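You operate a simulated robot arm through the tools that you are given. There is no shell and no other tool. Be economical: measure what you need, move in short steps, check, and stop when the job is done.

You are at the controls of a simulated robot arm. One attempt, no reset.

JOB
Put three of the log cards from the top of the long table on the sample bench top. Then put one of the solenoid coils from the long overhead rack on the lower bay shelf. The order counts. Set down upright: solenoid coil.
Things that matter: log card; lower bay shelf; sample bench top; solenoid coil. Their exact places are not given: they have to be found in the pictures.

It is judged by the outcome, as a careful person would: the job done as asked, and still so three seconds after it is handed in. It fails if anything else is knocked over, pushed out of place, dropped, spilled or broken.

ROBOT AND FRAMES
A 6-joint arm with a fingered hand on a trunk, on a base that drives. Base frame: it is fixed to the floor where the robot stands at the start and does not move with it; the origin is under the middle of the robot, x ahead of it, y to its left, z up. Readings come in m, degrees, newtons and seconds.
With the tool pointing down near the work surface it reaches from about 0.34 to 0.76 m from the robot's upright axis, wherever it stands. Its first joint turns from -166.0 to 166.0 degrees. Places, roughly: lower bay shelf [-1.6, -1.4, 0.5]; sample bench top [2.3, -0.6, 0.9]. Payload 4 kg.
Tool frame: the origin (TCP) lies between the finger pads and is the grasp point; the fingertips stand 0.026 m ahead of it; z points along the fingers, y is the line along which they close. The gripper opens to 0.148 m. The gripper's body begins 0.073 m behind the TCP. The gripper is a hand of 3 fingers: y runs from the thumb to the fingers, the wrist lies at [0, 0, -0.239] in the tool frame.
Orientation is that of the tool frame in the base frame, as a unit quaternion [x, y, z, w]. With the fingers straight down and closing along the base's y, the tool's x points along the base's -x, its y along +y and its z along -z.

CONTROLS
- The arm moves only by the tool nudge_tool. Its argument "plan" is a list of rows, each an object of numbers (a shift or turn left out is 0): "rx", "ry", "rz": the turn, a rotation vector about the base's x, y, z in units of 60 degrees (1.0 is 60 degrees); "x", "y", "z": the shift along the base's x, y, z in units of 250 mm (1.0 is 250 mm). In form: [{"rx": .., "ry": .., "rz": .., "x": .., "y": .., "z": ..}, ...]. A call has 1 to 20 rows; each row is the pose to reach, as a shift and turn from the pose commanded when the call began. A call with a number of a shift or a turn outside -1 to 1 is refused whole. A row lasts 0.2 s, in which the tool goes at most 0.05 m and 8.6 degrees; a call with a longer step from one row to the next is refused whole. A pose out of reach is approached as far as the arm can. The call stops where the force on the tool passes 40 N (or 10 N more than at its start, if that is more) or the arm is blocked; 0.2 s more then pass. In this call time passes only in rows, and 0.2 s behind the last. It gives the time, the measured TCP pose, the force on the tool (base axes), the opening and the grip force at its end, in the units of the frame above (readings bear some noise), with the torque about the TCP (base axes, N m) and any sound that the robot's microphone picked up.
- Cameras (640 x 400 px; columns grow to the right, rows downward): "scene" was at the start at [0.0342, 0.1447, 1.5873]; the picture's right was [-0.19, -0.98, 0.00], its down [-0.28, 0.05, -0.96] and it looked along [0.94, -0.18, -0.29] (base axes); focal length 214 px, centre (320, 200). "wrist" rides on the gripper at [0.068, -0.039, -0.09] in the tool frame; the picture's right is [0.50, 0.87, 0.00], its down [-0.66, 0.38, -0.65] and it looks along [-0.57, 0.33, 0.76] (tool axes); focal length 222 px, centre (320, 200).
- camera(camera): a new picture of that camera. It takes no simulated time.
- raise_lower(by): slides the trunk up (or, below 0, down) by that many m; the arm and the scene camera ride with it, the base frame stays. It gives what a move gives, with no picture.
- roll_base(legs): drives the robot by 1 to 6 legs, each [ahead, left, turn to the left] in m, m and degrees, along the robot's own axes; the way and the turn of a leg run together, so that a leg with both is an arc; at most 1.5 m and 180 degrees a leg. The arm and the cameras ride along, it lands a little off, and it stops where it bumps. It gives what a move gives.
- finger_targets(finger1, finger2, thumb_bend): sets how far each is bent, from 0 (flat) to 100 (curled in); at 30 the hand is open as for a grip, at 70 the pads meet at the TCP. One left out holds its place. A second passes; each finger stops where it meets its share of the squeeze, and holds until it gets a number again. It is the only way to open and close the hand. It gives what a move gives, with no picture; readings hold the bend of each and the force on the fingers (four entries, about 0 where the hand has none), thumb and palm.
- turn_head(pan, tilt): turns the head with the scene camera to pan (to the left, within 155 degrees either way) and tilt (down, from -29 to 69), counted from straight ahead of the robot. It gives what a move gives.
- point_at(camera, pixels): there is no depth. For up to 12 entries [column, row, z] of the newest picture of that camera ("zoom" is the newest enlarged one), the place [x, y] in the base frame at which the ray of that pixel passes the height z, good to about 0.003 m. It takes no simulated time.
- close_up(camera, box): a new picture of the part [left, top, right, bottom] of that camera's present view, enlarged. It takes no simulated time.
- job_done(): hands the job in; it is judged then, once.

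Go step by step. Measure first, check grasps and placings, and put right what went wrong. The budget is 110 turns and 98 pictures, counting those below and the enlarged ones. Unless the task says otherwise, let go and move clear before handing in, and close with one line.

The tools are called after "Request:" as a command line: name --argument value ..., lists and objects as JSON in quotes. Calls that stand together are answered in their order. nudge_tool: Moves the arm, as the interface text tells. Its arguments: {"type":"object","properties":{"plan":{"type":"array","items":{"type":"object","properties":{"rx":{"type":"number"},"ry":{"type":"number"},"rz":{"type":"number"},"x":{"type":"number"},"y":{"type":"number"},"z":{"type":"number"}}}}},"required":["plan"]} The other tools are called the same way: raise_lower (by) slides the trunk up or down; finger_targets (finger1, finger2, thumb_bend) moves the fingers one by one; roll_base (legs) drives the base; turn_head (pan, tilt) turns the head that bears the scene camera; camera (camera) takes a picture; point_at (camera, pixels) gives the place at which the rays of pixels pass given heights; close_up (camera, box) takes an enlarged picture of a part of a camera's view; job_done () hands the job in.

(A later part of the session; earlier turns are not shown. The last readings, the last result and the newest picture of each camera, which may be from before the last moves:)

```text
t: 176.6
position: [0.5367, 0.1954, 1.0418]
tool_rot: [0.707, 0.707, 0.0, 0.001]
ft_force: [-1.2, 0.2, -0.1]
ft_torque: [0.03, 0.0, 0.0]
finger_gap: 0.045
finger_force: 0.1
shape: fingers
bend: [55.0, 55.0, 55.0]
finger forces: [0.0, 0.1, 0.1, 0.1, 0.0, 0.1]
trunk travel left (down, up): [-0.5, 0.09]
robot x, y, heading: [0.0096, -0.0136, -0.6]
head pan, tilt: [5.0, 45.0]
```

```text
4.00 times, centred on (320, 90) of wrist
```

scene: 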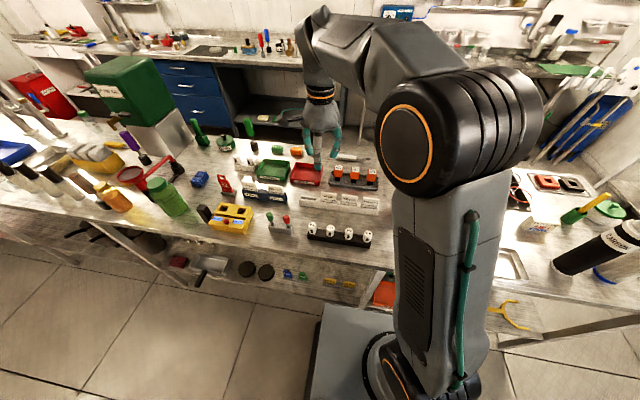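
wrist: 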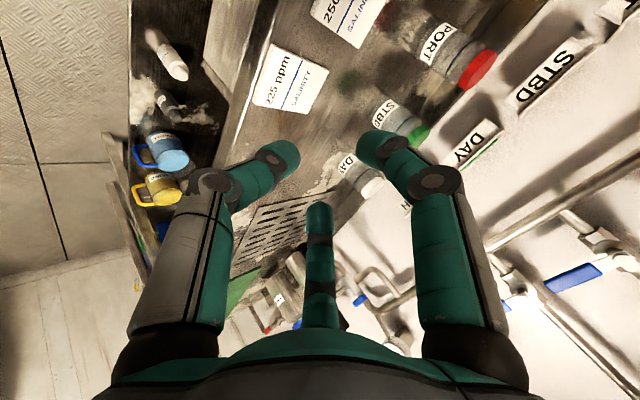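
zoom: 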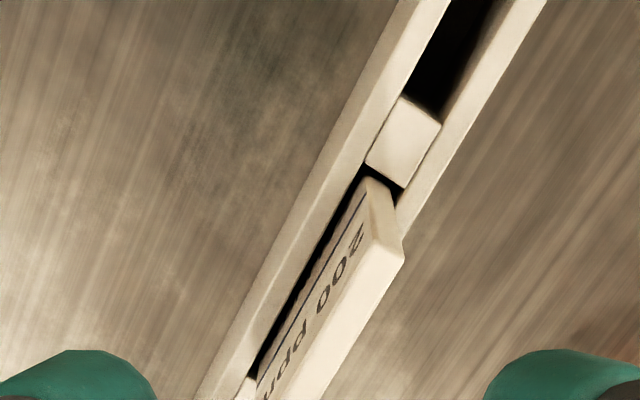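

Nearly identical alignment to the previous grasp. Lower, close and lift.

Request:
nudge_tool --plan '[{"z": -0.15}, {"z": -0.3}, {"z": -0.41}]'

Request:
finger_targets --finger1 73 --finger2 73 --thumb_bend 73

Request:
nudge_tool --plan '[{"z": 0.1}, {"z": 0.25}, {"z": 0.45}, {"z": 0.65}, {"z": 0.85}, {"z": 1.0}]'

Request:
camera --camera "wrist"

```text
t: 177.4
position: [0.5388, 0.1958, 0.9419]
tool_rot: [0.707, 0.707, 0.001, 0.0]
ft_force: [0.2, 0.5, 0.6]
ft_torque: [0.04, 0.0, 0.02]
finger_gap: 0.0452
finger_force: 0.0
shape: fingers
bend: [55.0, 55.0, 55.0]
finger forces: [0.0, 0.0, 0.1, 0.0, 0.0, 0.1]
trunk travel left (down, up): [-0.5, 0.09]
robot x, y, heading: [0.0088, -0.0114, -0.8]
head pan, tilt: [5.0, 45.0]
```

```text
t: 178.4
position: [0.5377, 0.1963, 0.9415]
tool_rot: [0.707, 0.707, 0.0, 0.0]
ft_force: [0.1, -0.6, -0.6]
ft_torque: [0.0, -0.01, 0.03]
finger_gap: 0.0058
finger_force: 8.5
shape: fingers
bend: [71.0, 71.0, 69.0]
finger forces: [4.3, 4.2, 0.1, 0.1, 8.0, 0.0]
trunk travel left (down, up): [-0.5, 0.09]
robot x, y, heading: [0.0083, -0.0111, -0.6]
head pan, tilt: [5.0, 45.0]
```

```text
t: 179.8
position: [0.5375, 0.194, 1.1931]
tool_rot: [0.707, 0.707, 0.0, 0.0]
ft_force: [-0.6, -1.0, -0.2]
ft_torque: [0.0, 0.0, 0.01]
finger_gap: 0.0053
finger_force: 8.3
shape: fingers
bend: [71.0, 71.0, 69.0]
finger forces: [4.6, 4.5, 0.1, 0.0, 7.8, 0.0]
trunk travel left (down, up): [-0.5, 0.09]
robot x, y, heading: [0.0085, -0.0105, -0.6]
head pan, tilt: [5.0, 45.0]
```

```text
38 pictures are left
```

wrist: 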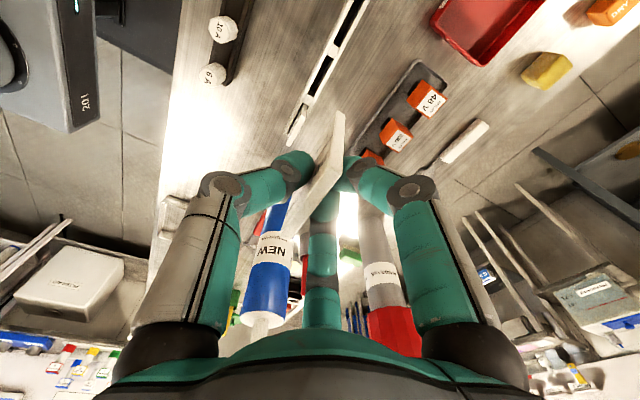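

Request:
roll_base --legs '[[-0.47, 0, 0.6]]'

Request:
nudge_tool --plan '[{"y": -0.18, "x": -0.05}, {"y": -0.36, "x": -0.1}, {"y": -0.54, "x": -0.15}, {"y": -0.72, "x": -0.2}, {"y": -0.8, "x": -0.22}]'

Request:
roll_base --legs '[[0, -1.3, 0]]'

```text
t: 182.6
position: [0.0613, 0.2001, 1.1928]
tool_rot: [0.707, 0.708, 0.0, 0.0]
ft_force: [-1.0, -0.9, -0.4]
ft_torque: [-0.01, -0.01, 0.01]
finger_gap: 0.0059
finger_force: 7.9
shape: fingers
bend: [71.0, 71.0, 69.0]
finger forces: [4.4, 4.6, 0.0, 0.0, 7.8, 0.0]
trunk travel left (down, up): [-0.5, 0.09]
robot x, y, heading: [-0.4657, -0.0067, -0.7]
head pan, tilt: [5.0, 45.0]
```

```text
t: 183.8
position: [0.0069, -0.0006, 1.1917]
tool_rot: [0.706, 0.708, 0.0, 0.0]
ft_force: [0.5, -0.6, -0.5]
ft_torque: [-0.01, -0.01, 0.01]
finger_gap: 0.0055
finger_force: 8.1
shape: fingers
bend: [71.0, 71.0, 69.0]
finger forces: [4.5, 4.6, 0.1, 0.0, 7.6, 0.0]
trunk travel left (down, up): [-0.5, 0.09]
robot x, y, heading: [-0.4677, -0.0071, -0.6]
head pan, tilt: [5.0, 45.0]
```

```text
t: 190.2
position: [0.0132, -1.2679, 1.1921]
tool_rot: [0.696, 0.718, 0.0, 0.0]
ft_force: [-0.7, -0.3, 0.7]
ft_torque: [0.0, 0.02, 0.0]
finger_gap: 0.0055
finger_force: 8.4
shape: fingers
bend: [71.0, 71.0, 69.0]
finger forces: [4.5, 4.5, 0.0, 0.0, 7.7, 0.0]
trunk travel left (down, up): [-0.5, 0.09]
robot x, y, heading: [-0.4646, -1.2897, 1.6]
head pan, tilt: [5.0, 45.0]
```

Request:
roll_base --legs '[[1.0, -0.03, -1.6], [0.94, 0, 0], [0, 0.55, 0]]'

Request:
close_up --camera "scene" --box '[260, 120, 484, 260]'

```text
t: 202.7
position: [1.9447, -0.7553, 1.193]
tool_rot: [0.702, 0.712, 0.0, 0.0]
ft_force: [-0.4, 0.8, -0.7]
ft_torque: [-0.03, 0.0, -0.04]
finger_gap: 0.0057
finger_force: 7.9
shape: fingers
bend: [71.0, 71.0, 69.0]
finger forces: [4.6, 4.5, 0.1, 0.1, 7.6, 0.0]
trunk travel left (down, up): [-0.5, 0.09]
robot x, y, heading: [1.4699, -0.7693, 0.1]
head pan, tilt: [5.0, 45.0]
```

```text
2.86 times, centred on (372, 190) of scene
```

zoom: 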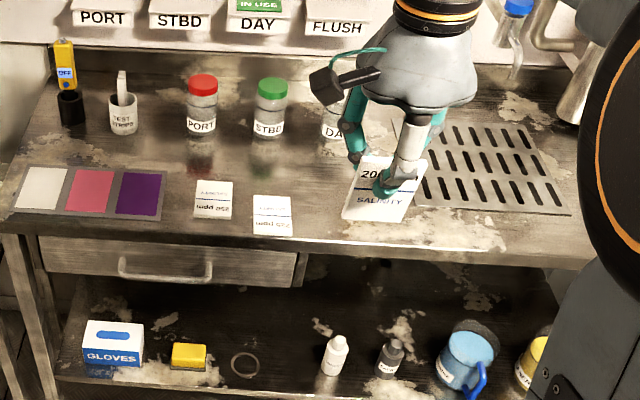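

Request:
nudge_tool --plan '[{"ry": -0.14}, {"ry": -0.28, "x": 0.12, "y": -0.04}, {"ry": -0.42, "x": 0.25, "y": -0.08}, {"ry": -0.56, "x": 0.4, "y": -0.12}, {"ry": -0.7, "x": 0.55, "y": -0.12}, {"z": -0.07, "ry": -0.7, "x": 0.7, "y": -0.12}, {"z": -0.15, "ry": -0.7, "x": 0.85, "y": -0.12}, {"z": -0.25, "ry": -0.7, "x": 0.95, "y": -0.12}]'

```text
t: 204.5
position: [2.1828, -0.7867, 1.1292]
tool_rot: [0.656, 0.664, 0.252, 0.256]
ft_force: [-0.1, 0.0, -0.3]
ft_torque: [0.01, -0.01, -0.01]
finger_gap: 0.0053
finger_force: 8.4
shape: fingers
bend: [71.0, 71.0, 69.0]
finger forces: [4.7, 4.6, 0.1, 0.0, 7.7, 0.0]
trunk travel left (down, up): [-0.5, 0.09]
robot x, y, heading: [1.4691, -0.7721, 0.1]
head pan, tilt: [5.0, 45.0]
```

Request:
nudge_tool --plan '[{"z": -0.18}, {"z": -0.36}, {"z": -0.5}, {"z": -0.6}, {"z": -0.68}, {"z": -0.74}]'

Request:
nudge_tool --plan '[{"z": -0.016}]'

Request:
nudge_tool --plan '[{"z": -0.012}]'

Request:
close_up --camera "wrist" --box '[160, 60, 480, 260]'

```text
t: 205.9
position: [2.1814, -0.7833, 0.9543]
tool_rot: [0.65, 0.672, 0.253, 0.251]
ft_force: [-0.1, -1.3, 0.0]
ft_torque: [0.01, -0.01, 0.01]
finger_gap: 0.0054
finger_force: 8.8
shape: fingers
bend: [72.0, 71.0, 69.0]
finger forces: [4.9, 4.9, 0.0, 0.1, 7.6, 0.1]
out of reach, approached as far as the arm can: row 4, 5, 6
trunk travel left (down, up): [-0.5, 0.09]
robot x, y, heading: [1.4701, -0.7687, 0.1]
head pan, tilt: [5.0, 45.0]
```

```text
t: 206.3
position: [2.181, -0.7822, 0.951]
tool_rot: [0.655, 0.666, 0.252, 0.255]
ft_force: [-0.2, 0.3, 0.0]
ft_torque: [0.0, 0.01, 0.01]
finger_gap: 0.0056
finger_force: 8.8
shape: fingers
bend: [72.0, 71.0, 69.0]
finger forces: [4.9, 4.8, 0.0, 0.0, 7.5, 0.0]
trunk travel left (down, up): [-0.5, 0.09]
robot x, y, heading: [1.4723, -0.7692, 0.2]
head pan, tilt: [5.0, 45.0]
```

```text
t: 206.7
position: [2.1819, -0.7816, 0.9483]
tool_rot: [0.655, 0.665, 0.252, 0.254]
ft_force: [0.1, -0.2, -0.2]
ft_torque: [-0.05, 0.01, 0.01]
finger_gap: 0.0053
finger_force: 8.4
shape: fingers
bend: [72.0, 71.0, 69.0]
finger forces: [4.9, 4.8, 0.1, 0.0, 7.6, 0.0]
trunk travel left (down, up): [-0.5, 0.09]
robot x, y, heading: [1.4699, -0.7672, 0.3]
head pan, tilt: [5.0, 45.0]
```

```text
2.00 times, centred on (320, 160) of wrist
```

zoom: 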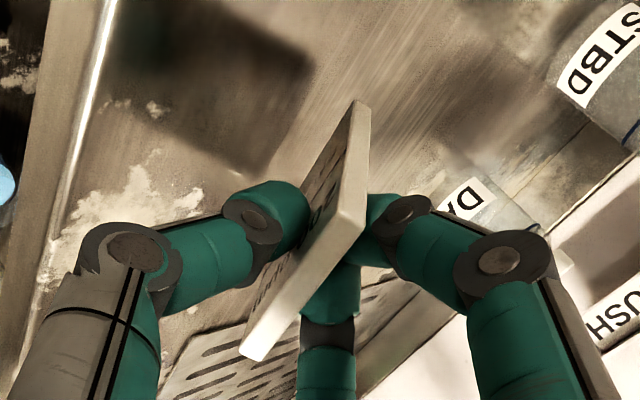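

Request:
nudge_tool --plan '[{"z": -0.02}, {"z": -0.036}]'

Request:
nudge_tool --plan '[{"z": -0.012}]'

Request:
nudge_tool --plan '[{"z": -0.008}]'

Request:
close_up --camera "wrist" --box '[160, 60, 480, 260]'

```text
t: 207.3
position: [2.1762, -0.7798, 0.9386]
tool_rot: [0.656, 0.671, 0.249, 0.24]
ft_force: [-0.6, 0.1, -0.9]
ft_torque: [0.03, 0.02, -0.01]
finger_gap: 0.0053
finger_force: 8.3
shape: fingers
bend: [72.0, 71.0, 69.0]
finger forces: [4.8, 4.8, 0.1, 0.1, 7.7, 0.0]
out of reach, approached as far as the arm can: row 2
trunk travel left (down, up): [-0.5, 0.09]
robot x, y, heading: [1.4741, -0.7697, 0.1]
head pan, tilt: [5.0, 45.0]
```

```text
t: 207.7
position: [2.1764, -0.7868, 0.9326]
tool_rot: [0.652, 0.668, 0.255, 0.254]
ft_force: [0.7, 1.2, 2.0]
ft_torque: [0.01, -0.11, 0.03]
finger_gap: 0.0058
finger_force: 10.7
shape: fingers
bend: [72.0, 72.0, 68.0]
finger forces: [6.8, 6.9, 0.0, 0.0, 8.3, 0.0]
out of reach, approached as far as the arm can: row 1
trunk travel left (down, up): [-0.5, 0.09]
robot x, y, heading: [1.4696, -0.7695, 0.1]
head pan, tilt: [5.0, 45.0]
```

```text
t: 208.1
position: [2.1751, -0.7899, 0.9297]
tool_rot: [0.652, 0.667, 0.253, 0.257]
ft_force: [-0.5, 0.7, 2.1]
ft_torque: [0.03, -0.15, 0.01]
finger_gap: 0.0067
finger_force: 8.2
shape: fingers
bend: [72.0, 72.0, 68.0]
finger forces: [0.0, 7.9, 0.0, 0.1, 8.5, 0.0]
trunk travel left (down, up): [-0.5, 0.09]
robot x, y, heading: [1.4698, -0.7676, 0.0]
head pan, tilt: [5.0, 45.0]
```

```text
2.00 times, centred on (320, 160) of wrist
```

zoom: 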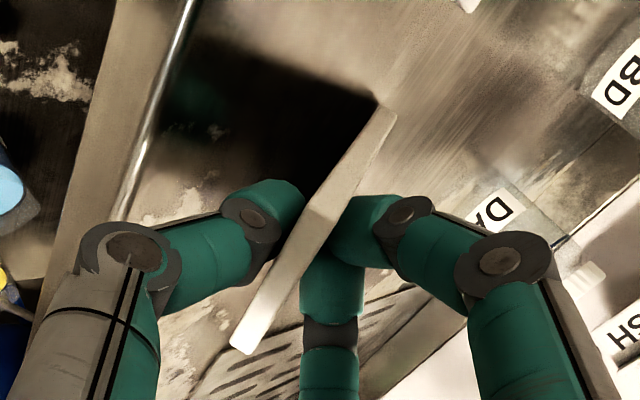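

Contact is clear (2 N up, finger 1 unloaded). Release and retreat.

Request:
finger_targets --finger1 57 --finger2 57 --thumb_bend 62

Request:
nudge_tool --plan '[{"x": -0.04, "z": 0.045}, {"x": -0.08, "z": 0.09}, {"x": -0.12, "z": 0.135}, {"x": -0.18, "z": 0.2}, {"x": -0.25, "z": 0.35}, {"x": -0.3, "z": 0.5}]'

Request:
nudge_tool --plan '[{"ry": 0.14, "x": -0.05, "z": 0.08}, {"ry": 0.28, "x": -0.15, "z": 0.2}, {"ry": 0.42, "x": -0.28, "z": 0.3}, {"ry": 0.56, "x": -0.41, "z": 0.4}, {"ry": 0.7, "x": -0.57, "z": 0.5}]'

Request:
turn_head --pan 8 --tilt 45

Request:
close_up --camera "scene" --box '[260, 120, 484, 260]'

```text
t: 209.1
position: [2.1752, -0.7897, 0.9283]
tool_rot: [0.652, 0.667, 0.254, 0.257]
ft_force: [-0.5, -0.4, -0.3]
ft_torque: [0.01, 0.0, -0.01]
finger_gap: 0.0324
finger_force: 0.4
shape: fingers
bend: [56.0, 56.0, 62.0]
finger forces: [0.1, 0.0, 0.0, 0.0, 0.2, 0.0]
trunk travel left (down, up): [-0.5, 0.09]
robot x, y, heading: [1.4741, -0.7703, -0.0]
head pan, tilt: [5.0, 45.0]
```

```text
t: 210.5
position: [2.1048, -0.7855, 1.0391]
tool_rot: [0.659, 0.66, 0.258, 0.251]
ft_force: [-0.9, 0.2, -0.3]
ft_torque: [-0.03, 0.0, 0.01]
finger_gap: 0.0329
finger_force: 0.1
shape: fingers
bend: [56.0, 56.0, 62.0]
finger forces: [0.0, 0.1, 0.0, 0.0, 0.0, 0.1]
out of reach, approached as far as the arm can: row 2, 6
trunk travel left (down, up): [-0.5, 0.09]
robot x, y, heading: [1.4707, -0.7678, 0.2]
head pan, tilt: [5.0, 45.0]
```

```text
t: 211.7
position: [1.9642, -0.7852, 1.1631]
tool_rot: [0.702, 0.712, 0.0, 0.0]
ft_force: [0.2, -0.5, 0.5]
ft_torque: [0.01, 0.01, 0.01]
finger_gap: 0.0332
finger_force: 0.1
shape: fingers
bend: [56.0, 56.0, 62.0]
finger forces: [0.0, 0.1, 0.0, 0.1, 0.0, 0.0]
out of reach, approached as far as the arm can: row 1
trunk travel left (down, up): [-0.5, 0.09]
robot x, y, heading: [1.4703, -0.7671, 0.3]
head pan, tilt: [5.0, 45.0]
```

```text
t: 212.3
position: [1.9666, -0.7852, 1.1632]
tool_rot: [0.701, 0.713, 0.0, 0.0]
ft_force: [0.2, -0.2, 0.2]
ft_torque: [0.02, -0.03, -0.01]
finger_gap: 0.0333
finger_force: 0.1
shape: fingers
bend: [56.0, 56.0, 62.0]
finger forces: [0.0, 0.0, 0.0, 0.0, 0.1, 0.0]
trunk travel left (down, up): [-0.5, 0.09]
robot x, y, heading: [1.4712, -0.7699, 0.2]
head pan, tilt: [8.0, 45.0]
```

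```text
2.86 times, centred on (372, 190) of scene
```

zoom: 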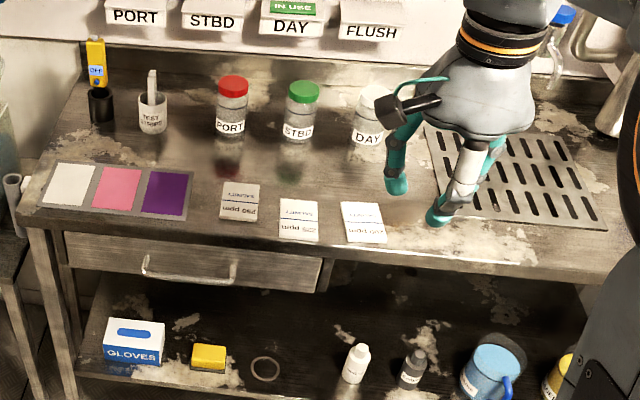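

Request:
raise_lower --by 0.09

Request:
turn_head --pan 135 --tilt -10

Request:
camera --camera "scene"

```text
t: 213.5
position: [1.9646, -0.7846, 1.2531]
tool_rot: [0.701, 0.713, 0.0, 0.001]
ft_force: [-0.2, 0.3, -0.3]
ft_torque: [-0.03, 0.03, 0.02]
finger_gap: 0.0333
finger_force: 0.1
shape: fingers
bend: [56.0, 56.0, 62.0]
finger forces: [0.1, 0.1, 0.0, 0.1, 0.1, 0.0]
trunk travel left (down, up): [-0.59, 0.0]
robot x, y, heading: [1.4703, -0.7722, 0.1]
head pan, tilt: [8.0, 45.0]
```

```text
t: 215.6
position: [1.9662, -0.785, 1.2519]
tool_rot: [0.702, 0.712, 0.0, -0.001]
ft_force: [0.1, 0.2, -0.2]
ft_torque: [0.0, 0.01, 0.02]
finger_gap: 0.0333
finger_force: 0.0
shape: fingers
bend: [56.0, 56.0, 62.0]
finger forces: [0.1, 0.0, 0.1, 0.0, 0.0, 0.0]
trunk travel left (down, up): [-0.59, 0.0]
robot x, y, heading: [1.4698, -0.7688, 0.2]
head pan, tilt: [135.0, -10.0]
```

```text
33 pictures are left
```

scene: 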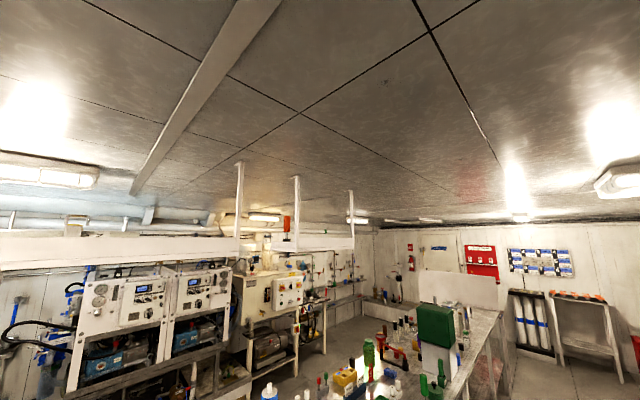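

Request:
roll_base --legs '[[0, -0.53, 0], [-1.0, 0, 0], [-0.95, 0, 0], [0, 0.5, 0]]'

Request:
turn_head --pan 5 --tilt -8

Request:
close_up --camera "scene" --box '[80, 60, 560, 360]'

```text
t: 230.6
position: [0.0178, -0.8213, 1.2528]
tool_rot: [0.7, 0.714, 0.0, 0.001]
ft_force: [-0.3, 0.0, -0.3]
ft_torque: [-0.01, -0.02, 0.0]
finger_gap: 0.0332
finger_force: 0.1
shape: fingers
bend: [56.0, 56.0, 62.0]
finger forces: [0.1, 0.1, 0.1, 0.0, 0.0, 0.0]
trunk travel left (down, up): [-0.59, 0.0]
robot x, y, heading: [-0.476, -0.8051, 0.4]
head pan, tilt: [135.0, -10.0]
```

```text
t: 232.7
position: [0.0204, -0.8225, 1.253]
tool_rot: [0.701, 0.713, 0.0, 0.0]
ft_force: [0.3, 0.3, 0.2]
ft_torque: [0.02, 0.01, 0.0]
finger_gap: 0.0334
finger_force: 0.0
shape: fingers
bend: [56.0, 56.0, 62.0]
finger forces: [0.1, 0.1, 0.0, 0.0, 0.1, 0.1]
trunk travel left (down, up): [-0.59, 0.0]
robot x, y, heading: [-0.4757, -0.8074, 0.4]
head pan, tilt: [5.0, -8.0]
```

```text
1.33 times, centred on (320, 210) of scene
```

zoom: 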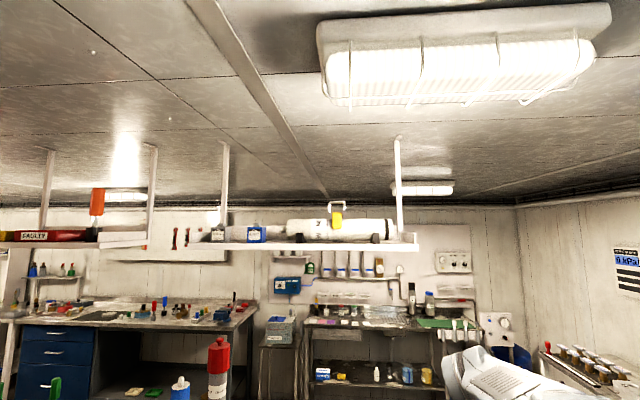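

Request:
close_up --camera "scene" --box '[215, 170, 405, 289]'

Request:
point_at --camera "zoom" --pixels '[[55, 234, 1.6], [100, 234, 1.6], [165, 237, 1.6], [555, 242, 1.6], [55, 234, 1.55], [555, 242, 1.55]]'

```text
3.36 times, centred on (310, 230) of scene
```

zoom: 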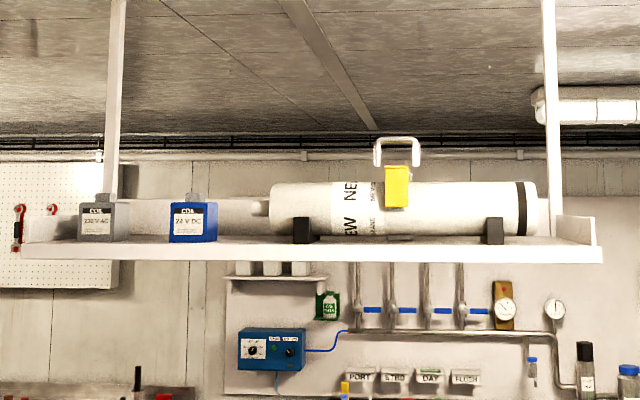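

```text
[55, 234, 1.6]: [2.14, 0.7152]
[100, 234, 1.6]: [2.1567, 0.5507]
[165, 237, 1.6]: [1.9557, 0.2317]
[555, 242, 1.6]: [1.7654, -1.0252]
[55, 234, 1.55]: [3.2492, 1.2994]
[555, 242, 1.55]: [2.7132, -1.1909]
```

Request:
nudge_tool --plan '[{"z": 0.18}, {"z": 0.36}, {"z": 0.54}, {"z": 0.72}, {"z": 0.9}, {"z": 1.0}]'

Request:
nudge_tool --plan '[{"z": 0.18}, {"z": 0.36}, {"z": 0.54}, {"z": 0.72}, {"z": 0.84}]'

Request:
camera --camera "wrist"

```text
t: 234.1
position: [0.0021, -0.8223, 1.4608]
tool_rot: [0.7, 0.714, 0.001, 0.0]
ft_force: [0.0, 0.3, 0.0]
ft_torque: [0.04, -0.01, -0.01]
finger_gap: 0.0333
finger_force: 0.1
shape: fingers
bend: [56.0, 56.0, 62.0]
finger forces: [0.0, 0.0, 0.0, 0.1, 0.0, 0.0]
out of reach, approached as far as the arm can: row 5, 6
trunk travel left (down, up): [-0.59, 0.0]
robot x, y, heading: [-0.4737, -0.808, 0.5]
head pan, tilt: [5.0, -8.0]
```

```text
t: 235.3
position: [-0.0361, -0.8199, 1.4758]
tool_rot: [0.701, 0.714, 0.002, 0.001]
ft_force: [-0.3, 0.1, 0.0]
ft_torque: [-0.03, 0.01, 0.01]
finger_gap: 0.0331
finger_force: 0.1
shape: fingers
bend: [56.0, 56.0, 62.0]
finger forces: [0.0, 0.0, 0.0, 0.0, 0.1, 0.0]
out of reach, approached as far as the arm can: row 1, 2, 3, 4, 5
trunk travel left (down, up): [-0.59, 0.0]
robot x, y, heading: [-0.4748, -0.8062, 0.3]
head pan, tilt: [5.0, -8.0]
```

```text
30 pictures are left
```

wrist: 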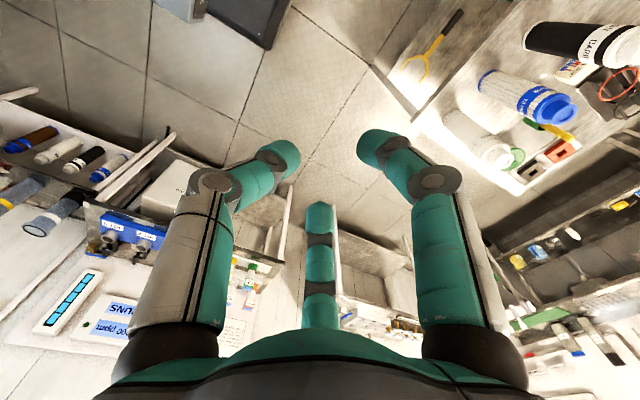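

Request:
roll_base --legs '[[0, 0.43, 0]]'

Request:
turn_head --pan -15 --tilt 0

Request:
camera --camera "scene"

```text
t: 237.9
position: [-0.0383, -0.3898, 1.4757]
tool_rot: [0.702, 0.712, 0.001, 0.001]
ft_force: [-0.1, 0.0, -0.3]
ft_torque: [-0.05, -0.02, -0.01]
finger_gap: 0.0332
finger_force: 0.0
shape: fingers
bend: [56.0, 56.0, 62.0]
finger forces: [0.0, 0.0, 0.0, 0.0, 0.0, 0.0]
trunk travel left (down, up): [-0.59, 0.0]
robot x, y, heading: [-0.4766, -0.3766, 0.4]
head pan, tilt: [5.0, -8.0]
```

```text
t: 238.7
position: [-0.0381, -0.3893, 1.476]
tool_rot: [0.702, 0.712, 0.001, 0.001]
ft_force: [-0.5, -0.3, 1.1]
ft_torque: [-0.02, 0.0, -0.01]
finger_gap: 0.0332
finger_force: 0.1
shape: fingers
bend: [56.0, 56.0, 62.0]
finger forces: [0.0, 0.0, 0.1, 0.0, 0.1, 0.0]
trunk travel left (down, up): [-0.59, 0.0]
robot x, y, heading: [-0.4755, -0.3747, 0.1]
head pan, tilt: [-15.0, 0.0]
```

```text
29 pictures are left
```

scene: 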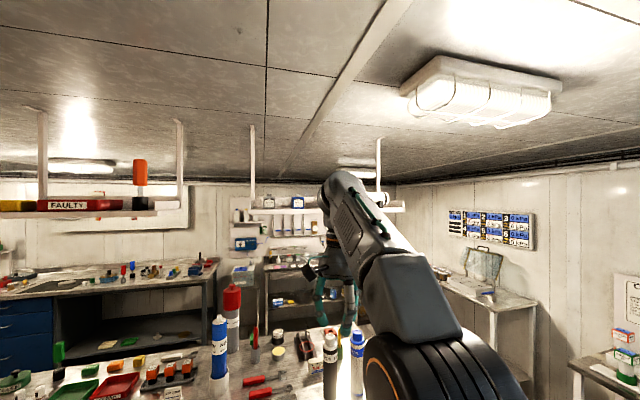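

Request:
close_up --camera "scene" --box '[232, 180, 328, 240]'

Request:
point_at --camera "zoom" --pixels '[[320, 200, 1.4], [430, 170, 1.4], [430, 180, 1.5], [430, 180, 1.6], [240, 180, 1.6], [320, 200, 1.5]]'

```text
6.67 times, centred on (280, 210) of scene
```

zoom: 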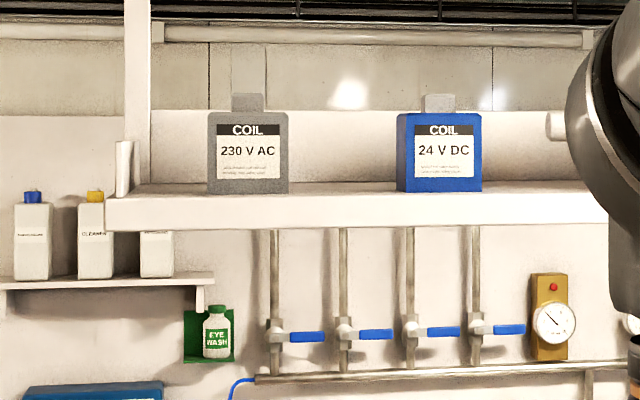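

```text
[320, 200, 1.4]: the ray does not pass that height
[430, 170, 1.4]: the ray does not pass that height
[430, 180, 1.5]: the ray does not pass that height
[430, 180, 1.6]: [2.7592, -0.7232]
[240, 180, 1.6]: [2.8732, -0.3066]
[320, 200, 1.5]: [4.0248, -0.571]
```

Request:
nudge_tool --plan '[{"rz": -0.14, "z": -0.1}, {"rz": -0.28, "z": -0.2}, {"rz": -0.42, "z": -0.3}, {"rz": -0.56, "z": -0.3}, {"rz": -0.7, "z": -0.3}, {"rz": -0.84, "z": -0.3}, {"rz": -0.98, "z": -0.3}]'

Request:
nudge_tool --plan '[{"rz": -0.13}, {"rz": -0.26}, {"rz": -0.39}, {"rz": -0.515}]'

```text
t: 240.3
position: [-0.0378, -0.3901, 1.401]
tool_rot: [0.961, 0.275, 0.001, 0.0]
ft_force: [-0.9, -0.8, -0.7]
ft_torque: [0.0, 0.05, 0.0]
finger_gap: 0.0334
finger_force: 0.0
shape: fingers
bend: [56.0, 56.0, 62.0]
finger forces: [0.0, 0.0, 0.1, 0.0, 0.1, 0.0]
trunk travel left (down, up): [-0.59, 0.0]
robot x, y, heading: [-0.4761, -0.3776, -0.1]
head pan, tilt: [-15.0, 0.0]
```

```text
t: 241.3
position: [-0.0375, -0.3903, 1.4006]
tool_rot: [1.0, 0.008, 0.0, 0.001]
ft_force: [0.5, -0.5, -0.3]
ft_torque: [-0.01, 0.01, -0.03]
finger_gap: 0.0332
finger_force: 0.0
shape: fingers
bend: [56.0, 56.0, 62.0]
finger forces: [0.0, 0.1, 0.0, 0.0, 0.0, 0.0]
trunk travel left (down, up): [-0.59, 0.0]
robot x, y, heading: [-0.4792, -0.3735, 0.2]
head pan, tilt: [-15.0, 0.0]
```

Request:
nudge_tool --plan '[{"ry": -0.14, "x": 0.08}, {"ry": -0.28, "x": 0.16}, {"ry": -0.42, "x": 0.24}, {"ry": -0.56, "x": 0.32}, {"ry": -0.7, "x": 0.4}, {"ry": -0.84, "x": 0.5}, {"ry": -0.98, "x": 0.6}]'

Request:
nudge_tool --plan '[{"ry": -0.13, "z": 0.1}, {"ry": -0.26, "z": 0.25}, {"ry": -0.26, "z": 0.4}, {"ry": -0.26, "z": 0.55}, {"ry": -0.26, "z": 0.7}, {"ry": -0.26, "z": 0.85}, {"ry": -0.26, "z": 1.0}]'

Request:
finger_targets --finger1 40 --finger2 40 --thumb_bend 40

Request:
camera --camera "wrist"

```text
t: 242.9
position: [0.1122, -0.3919, 1.4001]
tool_rot: [0.871, 0.007, 0.491, 0.005]
ft_force: [0.9, -0.8, -0.1]
ft_torque: [0.0, 0.0, -0.01]
finger_gap: 0.0334
finger_force: 0.2
shape: fingers
bend: [56.0, 56.0, 62.0]
finger forces: [0.1, 0.0, 0.0, 0.0, 0.0, 0.0]
trunk travel left (down, up): [-0.59, 0.0]
robot x, y, heading: [-0.4779, -0.373, 0.2]
head pan, tilt: [-15.0, 0.0]
```

```text
t: 244.5
position: [0.1111, -0.39, 1.6518]
tool_rot: [0.796, 0.008, 0.605, 0.006]
ft_force: [0.0, 0.4, 0.1]
ft_torque: [-0.01, 0.05, -0.02]
finger_gap: 0.0333
finger_force: 0.0
shape: fingers
bend: [56.0, 56.0, 62.0]
finger forces: [0.0, 0.0, 0.0, 0.0, 0.0, 0.0]
trunk travel left (down, up): [-0.59, 0.0]
robot x, y, heading: [-0.4767, -0.3794, 0.2]
head pan, tilt: [-15.0, 0.0]
```

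```text
t: 245.5
position: [0.1109, -0.39, 1.6515]
tool_rot: [0.796, 0.007, 0.605, 0.007]
ft_force: [0.0, -0.3, 0.7]
ft_torque: [0.02, 0.01, -0.03]
finger_gap: 0.0946
finger_force: 0.1
shape: fingers
bend: [40.0, 40.0, 40.0]
finger forces: [0.0, 0.1, 0.1, 0.1, 0.0, 0.0]
trunk travel left (down, up): [-0.59, 0.0]
robot x, y, heading: [-0.4751, -0.3775, 0.3]
head pan, tilt: [-15.0, 0.0]
```

```text
27 pictures are left
```

wrist: 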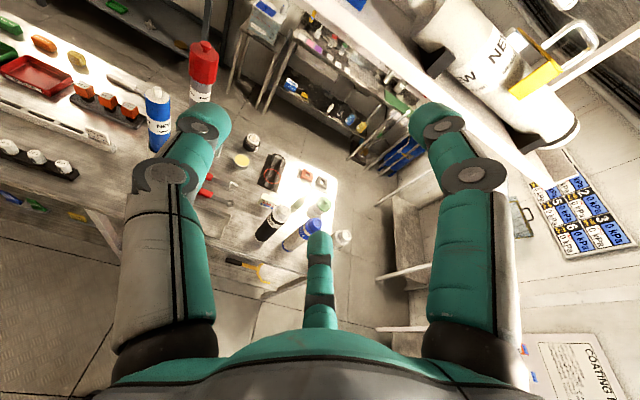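

Request:
nudge_tool --plan '[{"rx": -0.1, "z": 0.15}, {"rx": -0.2, "z": 0.25}, {"rx": -0.3, "z": 0.3}]'

Request:
camera --camera "wrist"

```text
t: 246.3
position: [0.1115, -0.3898, 1.726]
tool_rot: [0.785, 0.102, 0.596, 0.132]
ft_force: [-1.2, 0.2, 0.5]
ft_torque: [0.01, -0.05, 0.0]
finger_gap: 0.0948
finger_force: 0.0
shape: fingers
bend: [40.0, 40.0, 40.0]
finger forces: [0.0, 0.1, 0.0, 0.0, 0.0, 0.0]
trunk travel left (down, up): [-0.59, 0.0]
robot x, y, heading: [-0.4744, -0.3776, -0.2]
head pan, tilt: [-15.0, 0.0]
```

```text
26 pictures are left
```

wrist: 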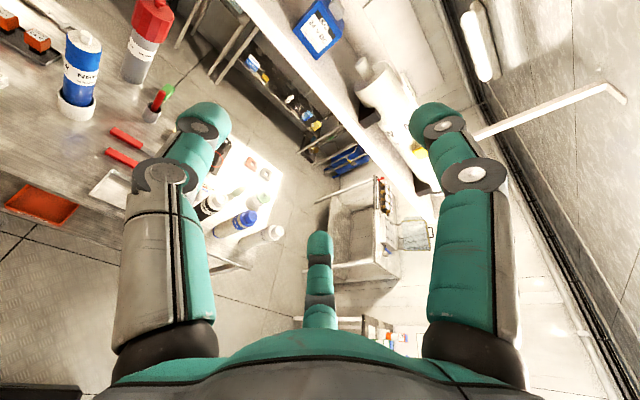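

Request:
close_up --camera "wrist" --box '[250, 0, 410, 100]'

Request:
point_at --camera "zoom" --pixels '[[170, 130, 1.64], [170, 130, 1.65], [270, 235, 1.64], [270, 235, 1.65], [365, 165, 1.69], [365, 165, 1.7], [60, 170, 1.64], [60, 170, 1.65]]'

```text
4.00 times, centred on (330, 50) of wrist
```

zoom: 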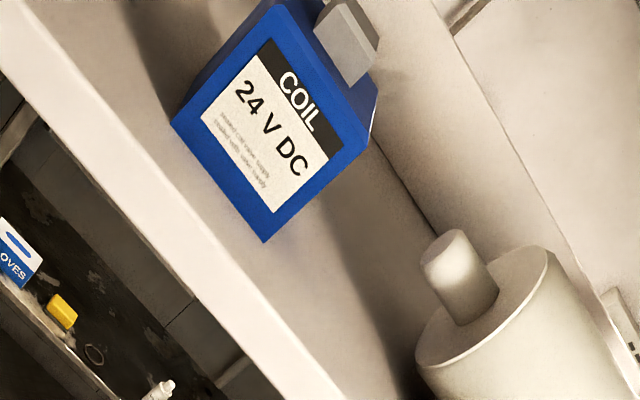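

```text
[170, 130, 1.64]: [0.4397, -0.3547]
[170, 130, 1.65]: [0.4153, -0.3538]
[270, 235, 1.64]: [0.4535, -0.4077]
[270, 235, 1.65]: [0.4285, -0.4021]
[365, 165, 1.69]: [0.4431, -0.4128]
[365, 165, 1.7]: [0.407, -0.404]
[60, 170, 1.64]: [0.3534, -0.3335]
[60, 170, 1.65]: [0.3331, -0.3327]
```

Request:
nudge_tool --plan '[{"x": -0.16}, {"x": -0.32}, {"x": -0.46}]'

Request:
roll_base --legs '[[0.36, 0, 0]]'

Request:
camera --camera "wrist"

```text
t: 247.1
position: [-0.0056, -0.3909, 1.725]
tool_rot: [0.786, 0.101, 0.596, 0.132]
ft_force: [-0.2, 0.0, 0.8]
ft_torque: [0.02, 0.01, -0.04]
finger_gap: 0.0946
finger_force: 0.1
shape: fingers
bend: [40.0, 40.0, 40.0]
finger forces: [0.0, 0.0, 0.0, 0.0, 0.0, 0.0]
trunk travel left (down, up): [-0.59, 0.0]
robot x, y, heading: [-0.4785, -0.375, -0.1]
head pan, tilt: [-15.0, 0.0]
```

```text
t: 249.5
position: [0.3649, -0.3954, 1.7249]
tool_rot: [0.786, 0.098, 0.595, 0.134]
ft_force: [-0.1, -0.2, -0.3]
ft_torque: [0.01, -0.01, -0.04]
finger_gap: 0.0945
finger_force: 0.0
shape: fingers
bend: [40.0, 40.0, 40.0]
finger forces: [0.0, 0.0, 0.0, 0.0, 0.0, 0.0]
trunk travel left (down, up): [-0.59, 0.0]
robot x, y, heading: [-0.1061, -0.3771, -0.2]
head pan, tilt: [-15.0, 0.0]
```

```text
24 pictures are left
```

wrist: 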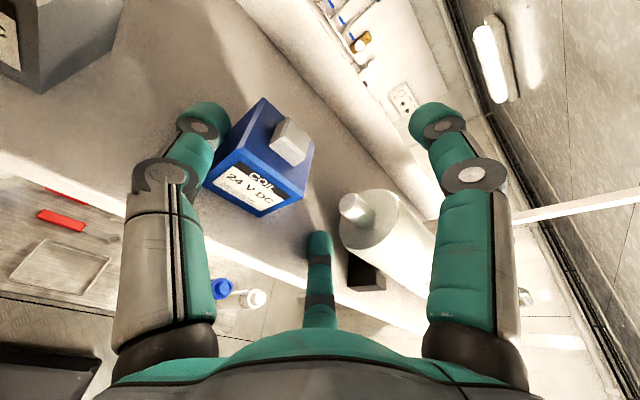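

Request:
close_up --camera "wrist" --box '[170, 80, 362, 200]'

Request:
close_up --camera "wrist" --box '[170, 100, 362, 220]'

```text
3.33 times, centred on (266, 140) of wrist
```

zoom: 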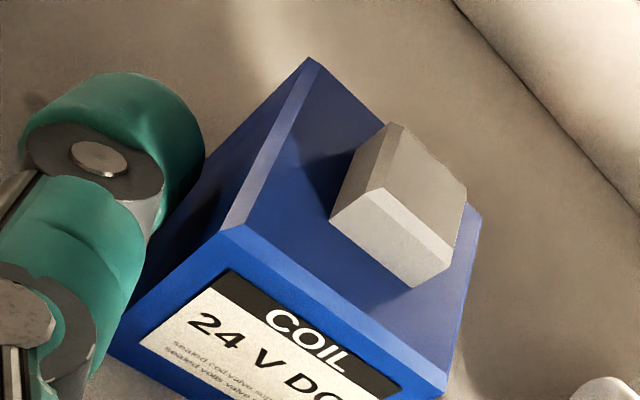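

```text
3.33 times, centred on (266, 160) of wrist
```

zoom: 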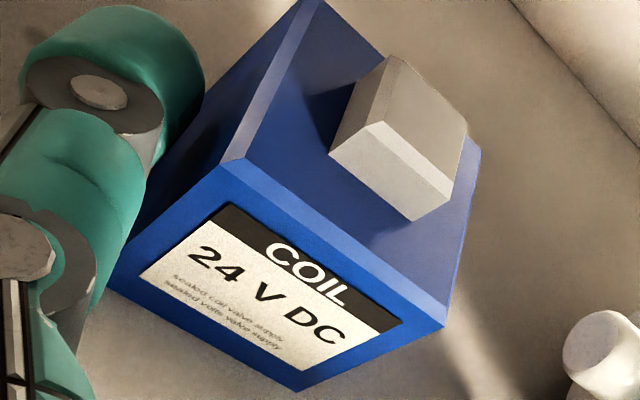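

Request:
point_at --camera "zoom" --pixels '[[230, 160, 1.69], [230, 160, 1.68], [447, 322, 1.69], [447, 322, 1.68], [480, 148, 1.69], [316, 2, 1.69], [297, 390, 1.641], [297, 390, 1.631], [113, 268, 1.641]]'

```text
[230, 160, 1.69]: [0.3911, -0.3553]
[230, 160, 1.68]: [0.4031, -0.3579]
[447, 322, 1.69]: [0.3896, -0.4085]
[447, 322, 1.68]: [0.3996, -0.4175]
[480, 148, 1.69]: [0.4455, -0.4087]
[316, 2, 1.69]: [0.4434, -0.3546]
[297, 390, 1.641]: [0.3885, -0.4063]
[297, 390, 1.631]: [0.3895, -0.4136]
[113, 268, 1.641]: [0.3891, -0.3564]
```

Request:
finger_targets --finger1 40 --finger2 44 --thumb_bend 44

Request:
nudge_tool --plan '[{"x": -0.06, "y": 0.055, "z": -0.06}, {"x": -0.06, "y": 0.055, "z": -0.12}, {"x": -0.06, "y": 0.055, "z": -0.165}]'

Request:
camera --camera "wrist"

```text
t: 250.5
position: [0.3638, -0.3939, 1.7243]
tool_rot: [0.786, 0.098, 0.596, 0.134]
ft_force: [-0.4, -0.3, -0.1]
ft_torque: [0.02, -0.06, 0.02]
finger_gap: 0.0889
finger_force: 0.4
shape: fingers
bend: [40.0, 44.0, 44.0]
finger forces: [0.0, 0.0, 0.0, 0.1, 0.4, 0.1]
trunk travel left (down, up): [-0.59, 0.0]
robot x, y, heading: [-0.1077, -0.3757, -0.0]
head pan, tilt: [-15.0, 0.0]
```

```text
t: 251.2
position: [0.3416, -0.3816, 1.7024]
tool_rot: [0.778, 0.099, 0.606, 0.135]
ft_force: [-3.6, 0.6, 14.4]
ft_torque: [-0.62, 0.15, -0.2]
finger_gap: 0.0883
finger_force: 7.8
shape: fingers
bend: [40.0, 50.0, 44.0]
finger forces: [0.0, 15.1, 0.0, 0.0, 0.0, 0.1]
trunk travel left (down, up): [-0.59, 0.0]
robot x, y, heading: [-0.1112, -0.3769, -0.3]
head pan, tilt: [-15.0, 0.0]
stopped in row 3: the force on the tool passed its limit (the readings are from after the stop); the commanded pose is now the measured one
```

```text
21 pictures are left
```

wrist: 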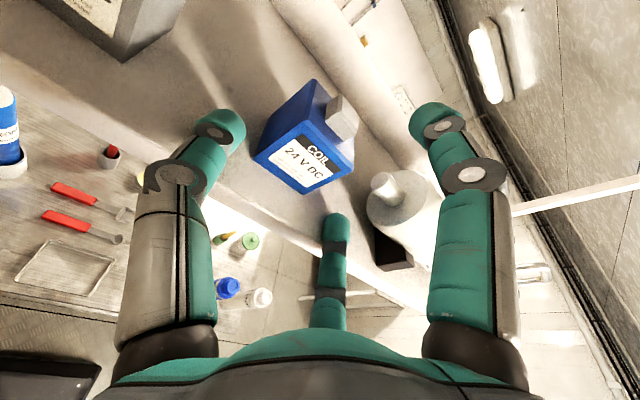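

Request:
nudge_tool --plan '[{"z": 0.06, "x": -0.02}, {"z": 0.1, "x": -0.03, "rx": -0.1, "ry": 0.06, "rz": 0.026}, {"z": 0.1, "x": -0.03, "rx": -0.193, "ry": 0.13, "rz": 0.052}]'

Request:
finger_targets --finger1 30 --finger2 46 --thumb_bend 46

Request:
camera --camera "wrist"

```text
t: 252.0
position: [0.3378, -0.3814, 1.7239]
tool_rot: [0.799, 0.188, 0.539, 0.189]
ft_force: [-0.3, -0.7, -0.8]
ft_torque: [0.05, 0.0, 0.05]
finger_gap: 0.0882
finger_force: 0.0
shape: fingers
bend: [40.0, 44.0, 44.0]
finger forces: [0.1, 0.0, 0.0, 0.0, 0.0, 0.0]
trunk travel left (down, up): [-0.59, 0.0]
robot x, y, heading: [-0.1137, -0.3746, -0.3]
head pan, tilt: [-15.0, 0.0]
```

```text
t: 253.0
position: [0.3371, -0.3802, 1.7247]
tool_rot: [0.799, 0.188, 0.539, 0.189]
ft_force: [0.2, 0.0, 0.3]
ft_torque: [0.01, 0.02, 0.01]
finger_gap: 0.1023
finger_force: 0.1
shape: fingers
bend: [30.0, 46.0, 46.0]
finger forces: [0.1, 0.1, 0.0, 0.0, 0.1, 0.1]
trunk travel left (down, up): [-0.59, 0.0]
robot x, y, heading: [-0.11, -0.3773, -0.2]
head pan, tilt: [-15.0, 0.0]
```

```text
20 pictures are left
```

wrist: 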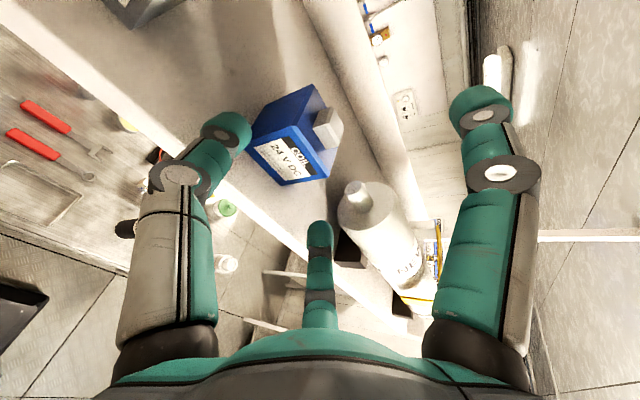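

Request:
nudge_tool --plan '[{"rz": 0.1, "y": -0.004}, {"rz": 0.1, "y": -0.004, "z": -0.06}, {"rz": 0.1, "y": -0.004, "z": -0.1}]'

Request:
nudge_tool --plan '[{"z": -0.02}]'

Request:
camera --camera "wrist"

```text
t: 253.9
position: [0.3329, -0.3782, 1.7079]
tool_rot: [0.781, 0.229, 0.558, 0.162]
ft_force: [1.1, 3.8, 20.0]
ft_torque: [0.83, -0.5, 0.1]
finger_gap: 0.0946
finger_force: 10.4
shape: fingers
bend: [30.0, 46.0, 50.0]
finger forces: [0.1, 0.8, 0.0, 0.1, 19.6, 0.1]
trunk travel left (down, up): [-0.59, 0.0]
robot x, y, heading: [-0.108, -0.3761, -0.5]
head pan, tilt: [-15.0, 0.0]
stopped in row 3: the force on the tool passed its limit (the readings are from after the stop); the commanded pose is now the measured one
```

```text
t: 254.3
position: [0.332, -0.3783, 1.7088]
tool_rot: [0.778, 0.229, 0.562, 0.162]
ft_force: [2.9, 2.9, 17.7]
ft_torque: [0.67, -0.51, 0.0]
finger_gap: 0.0945
finger_force: 9.0
shape: fingers
bend: [30.0, 47.0, 50.0]
finger forces: [0.1, 0.9, 0.0, 0.0, 17.4, 0.1]
trunk travel left (down, up): [-0.59, 0.0]
robot x, y, heading: [-0.1131, -0.3785, -0.1]
head pan, tilt: [-15.0, 0.0]
stopped in row 1: the force on the tool passed its limit (the readings are from after the stop); the commanded pose is now the measured one
```

```text
19 pictures are left
```

wrist: 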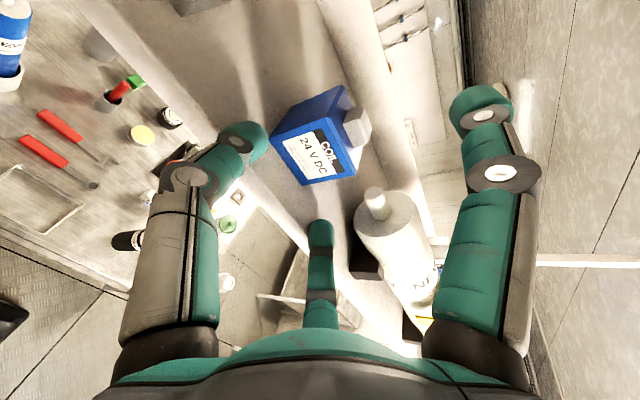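

Request:
nudge_tool --plan '[{"z": 0.024}, {"z": 0.024, "x": 0.08}, {"z": 0.024, "x": 0.16}, {"z": 0.024, "x": 0.22}]'

Request:
camera --camera "wrist"

```text
t: 255.3
position: [0.3893, -0.38, 1.7119]
tool_rot: [0.781, 0.229, 0.559, 0.161]
ft_force: [0.3, -0.2, 2.2]
ft_torque: [0.07, -0.1, -0.03]
finger_gap: 0.0999
finger_force: 0.9
shape: fingers
bend: [30.0, 46.0, 47.0]
finger forces: [0.0, 0.0, 0.1, 0.0, 2.4, 0.0]
trunk travel left (down, up): [-0.59, 0.0]
robot x, y, heading: [-0.1084, -0.3766, -0.5]
head pan, tilt: [-15.0, 0.0]
```

```text
18 pictures are left
```

wrist: 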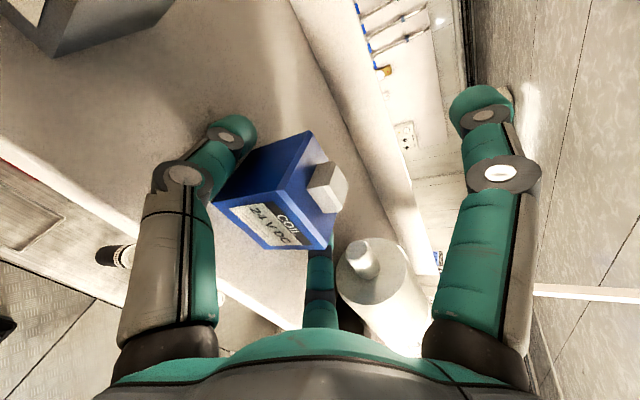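

Request:
nudge_tool --plan '[{"x": 0.04, "z": 0.008}, {"x": 0.08, "z": 0.01}]'

Request:
finger_targets --finger2 54 --thumb_bend 54

Request:
camera --camera "wrist"

```text
t: 255.9
position: [0.4093, -0.3792, 1.7148]
tool_rot: [0.78, 0.229, 0.559, 0.161]
ft_force: [0.1, 0.0, 0.1]
ft_torque: [0.04, 0.01, 0.02]
finger_gap: 0.1017
finger_force: 0.1
shape: fingers
bend: [30.0, 46.0, 46.0]
finger forces: [0.1, 0.1, 0.1, 0.1, 0.1, 0.1]
trunk travel left (down, up): [-0.59, 0.0]
robot x, y, heading: [-0.1127, -0.3756, -0.2]
head pan, tilt: [-15.0, 0.0]
```

```text
t: 256.9
position: [0.4096, -0.3802, 1.7133]
tool_rot: [0.78, 0.228, 0.559, 0.162]
ft_force: [1.0, -0.1, -0.3]
ft_torque: [0.02, -0.01, 0.0]
finger_gap: 0.0908
finger_force: 0.1
shape: fingers
bend: [30.0, 54.0, 54.0]
finger forces: [0.1, 0.0, 0.0, 0.1, 0.5, 0.0]
trunk travel left (down, up): [-0.59, 0.0]
robot x, y, heading: [-0.1108, -0.3769, -0.3]
head pan, tilt: [-15.0, 0.0]
```

```text
17 pictures are left
```

wrist: 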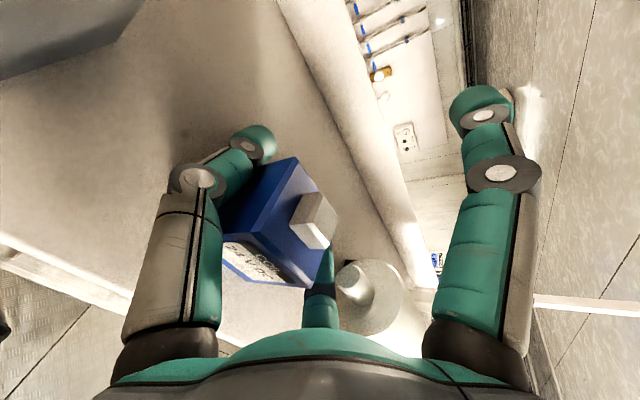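

Request:
finger_targets --finger2 62 --thumb_bend 60

Request:
camera --camera "wrist"

```text
t: 257.9
position: [0.4089, -0.3786, 1.7127]
tool_rot: [0.78, 0.229, 0.56, 0.161]
ft_force: [0.7, -0.2, 0.3]
ft_torque: [-0.02, -0.04, 0.0]
finger_gap: 0.0826
finger_force: 0.2
shape: fingers
bend: [30.0, 61.0, 60.0]
finger forces: [0.0, 0.6, 0.0, 0.0, 0.5, 0.0]
trunk travel left (down, up): [-0.59, 0.0]
robot x, y, heading: [-0.1094, -0.3758, -0.2]
head pan, tilt: [-15.0, 0.0]
```

```text
16 pictures are left
```

wrist: 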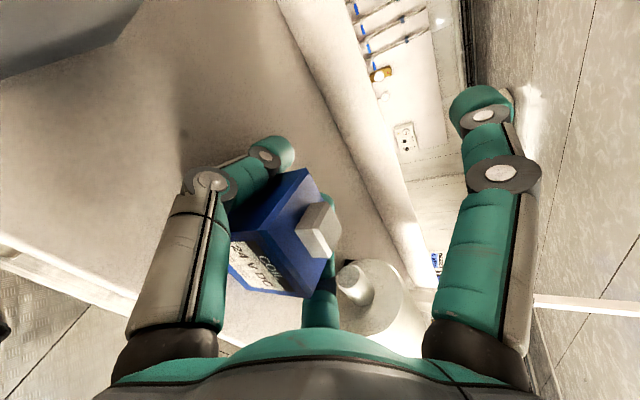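

Request:
finger_targets --finger2 85 --thumb_bend 80

Request:
camera --camera "wrist"

```text
t: 258.9
position: [0.4097, -0.379, 1.7138]
tool_rot: [0.78, 0.229, 0.559, 0.161]
ft_force: [1.6, -1.0, 0.0]
ft_torque: [-0.05, 0.07, 0.07]
finger_gap: 0.0691
finger_force: 21.9
shape: fingers
bend: [30.0, 83.0, 76.0]
finger forces: [0.1, 20.3, 0.0, 0.1, 23.6, 0.1]
trunk travel left (down, up): [-0.59, 0.0]
robot x, y, heading: [-0.1112, -0.3743, -0.2]
head pan, tilt: [-15.0, 0.0]
```

```text
15 pictures are left
```

wrist: 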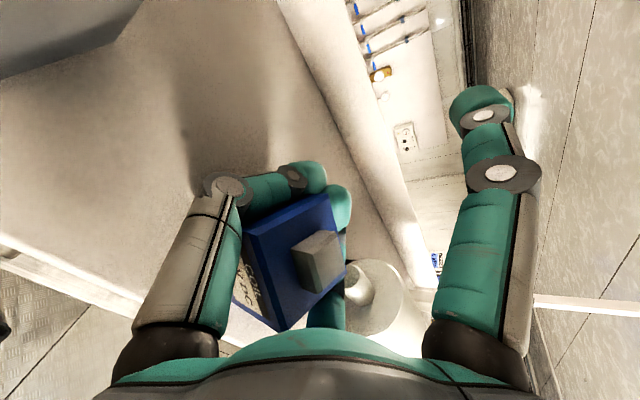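

Request:
nudge_tool --plan '[{"z": 0.04}, {"z": 0.1}, {"z": 0.16}]'

Request:
camera --camera "wrist"

```text
t: 259.7
position: [0.4138, -0.3803, 1.7488]
tool_rot: [0.781, 0.229, 0.558, 0.16]
ft_force: [0.4, 0.0, -2.7]
ft_torque: [0.04, -0.06, -0.01]
finger_gap: 0.0685
finger_force: 20.8
shape: fingers
bend: [30.0, 84.0, 76.0]
finger forces: [0.0, 17.9, 0.0, 0.0, 22.8, 0.0]
trunk travel left (down, up): [-0.59, 0.0]
robot x, y, heading: [-0.1073, -0.3754, -0.4]
head pan, tilt: [-15.0, 0.0]
```

```text
14 pictures are left
```

wrist: 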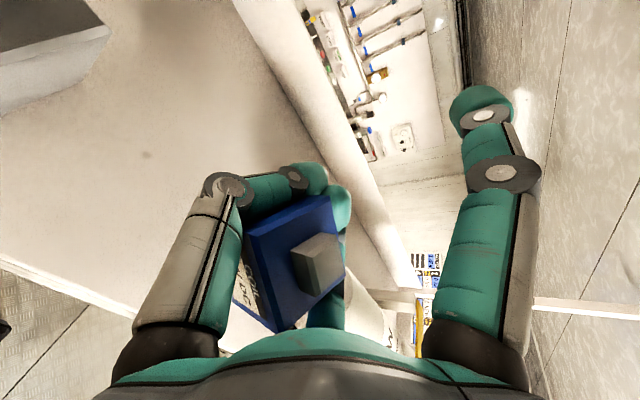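

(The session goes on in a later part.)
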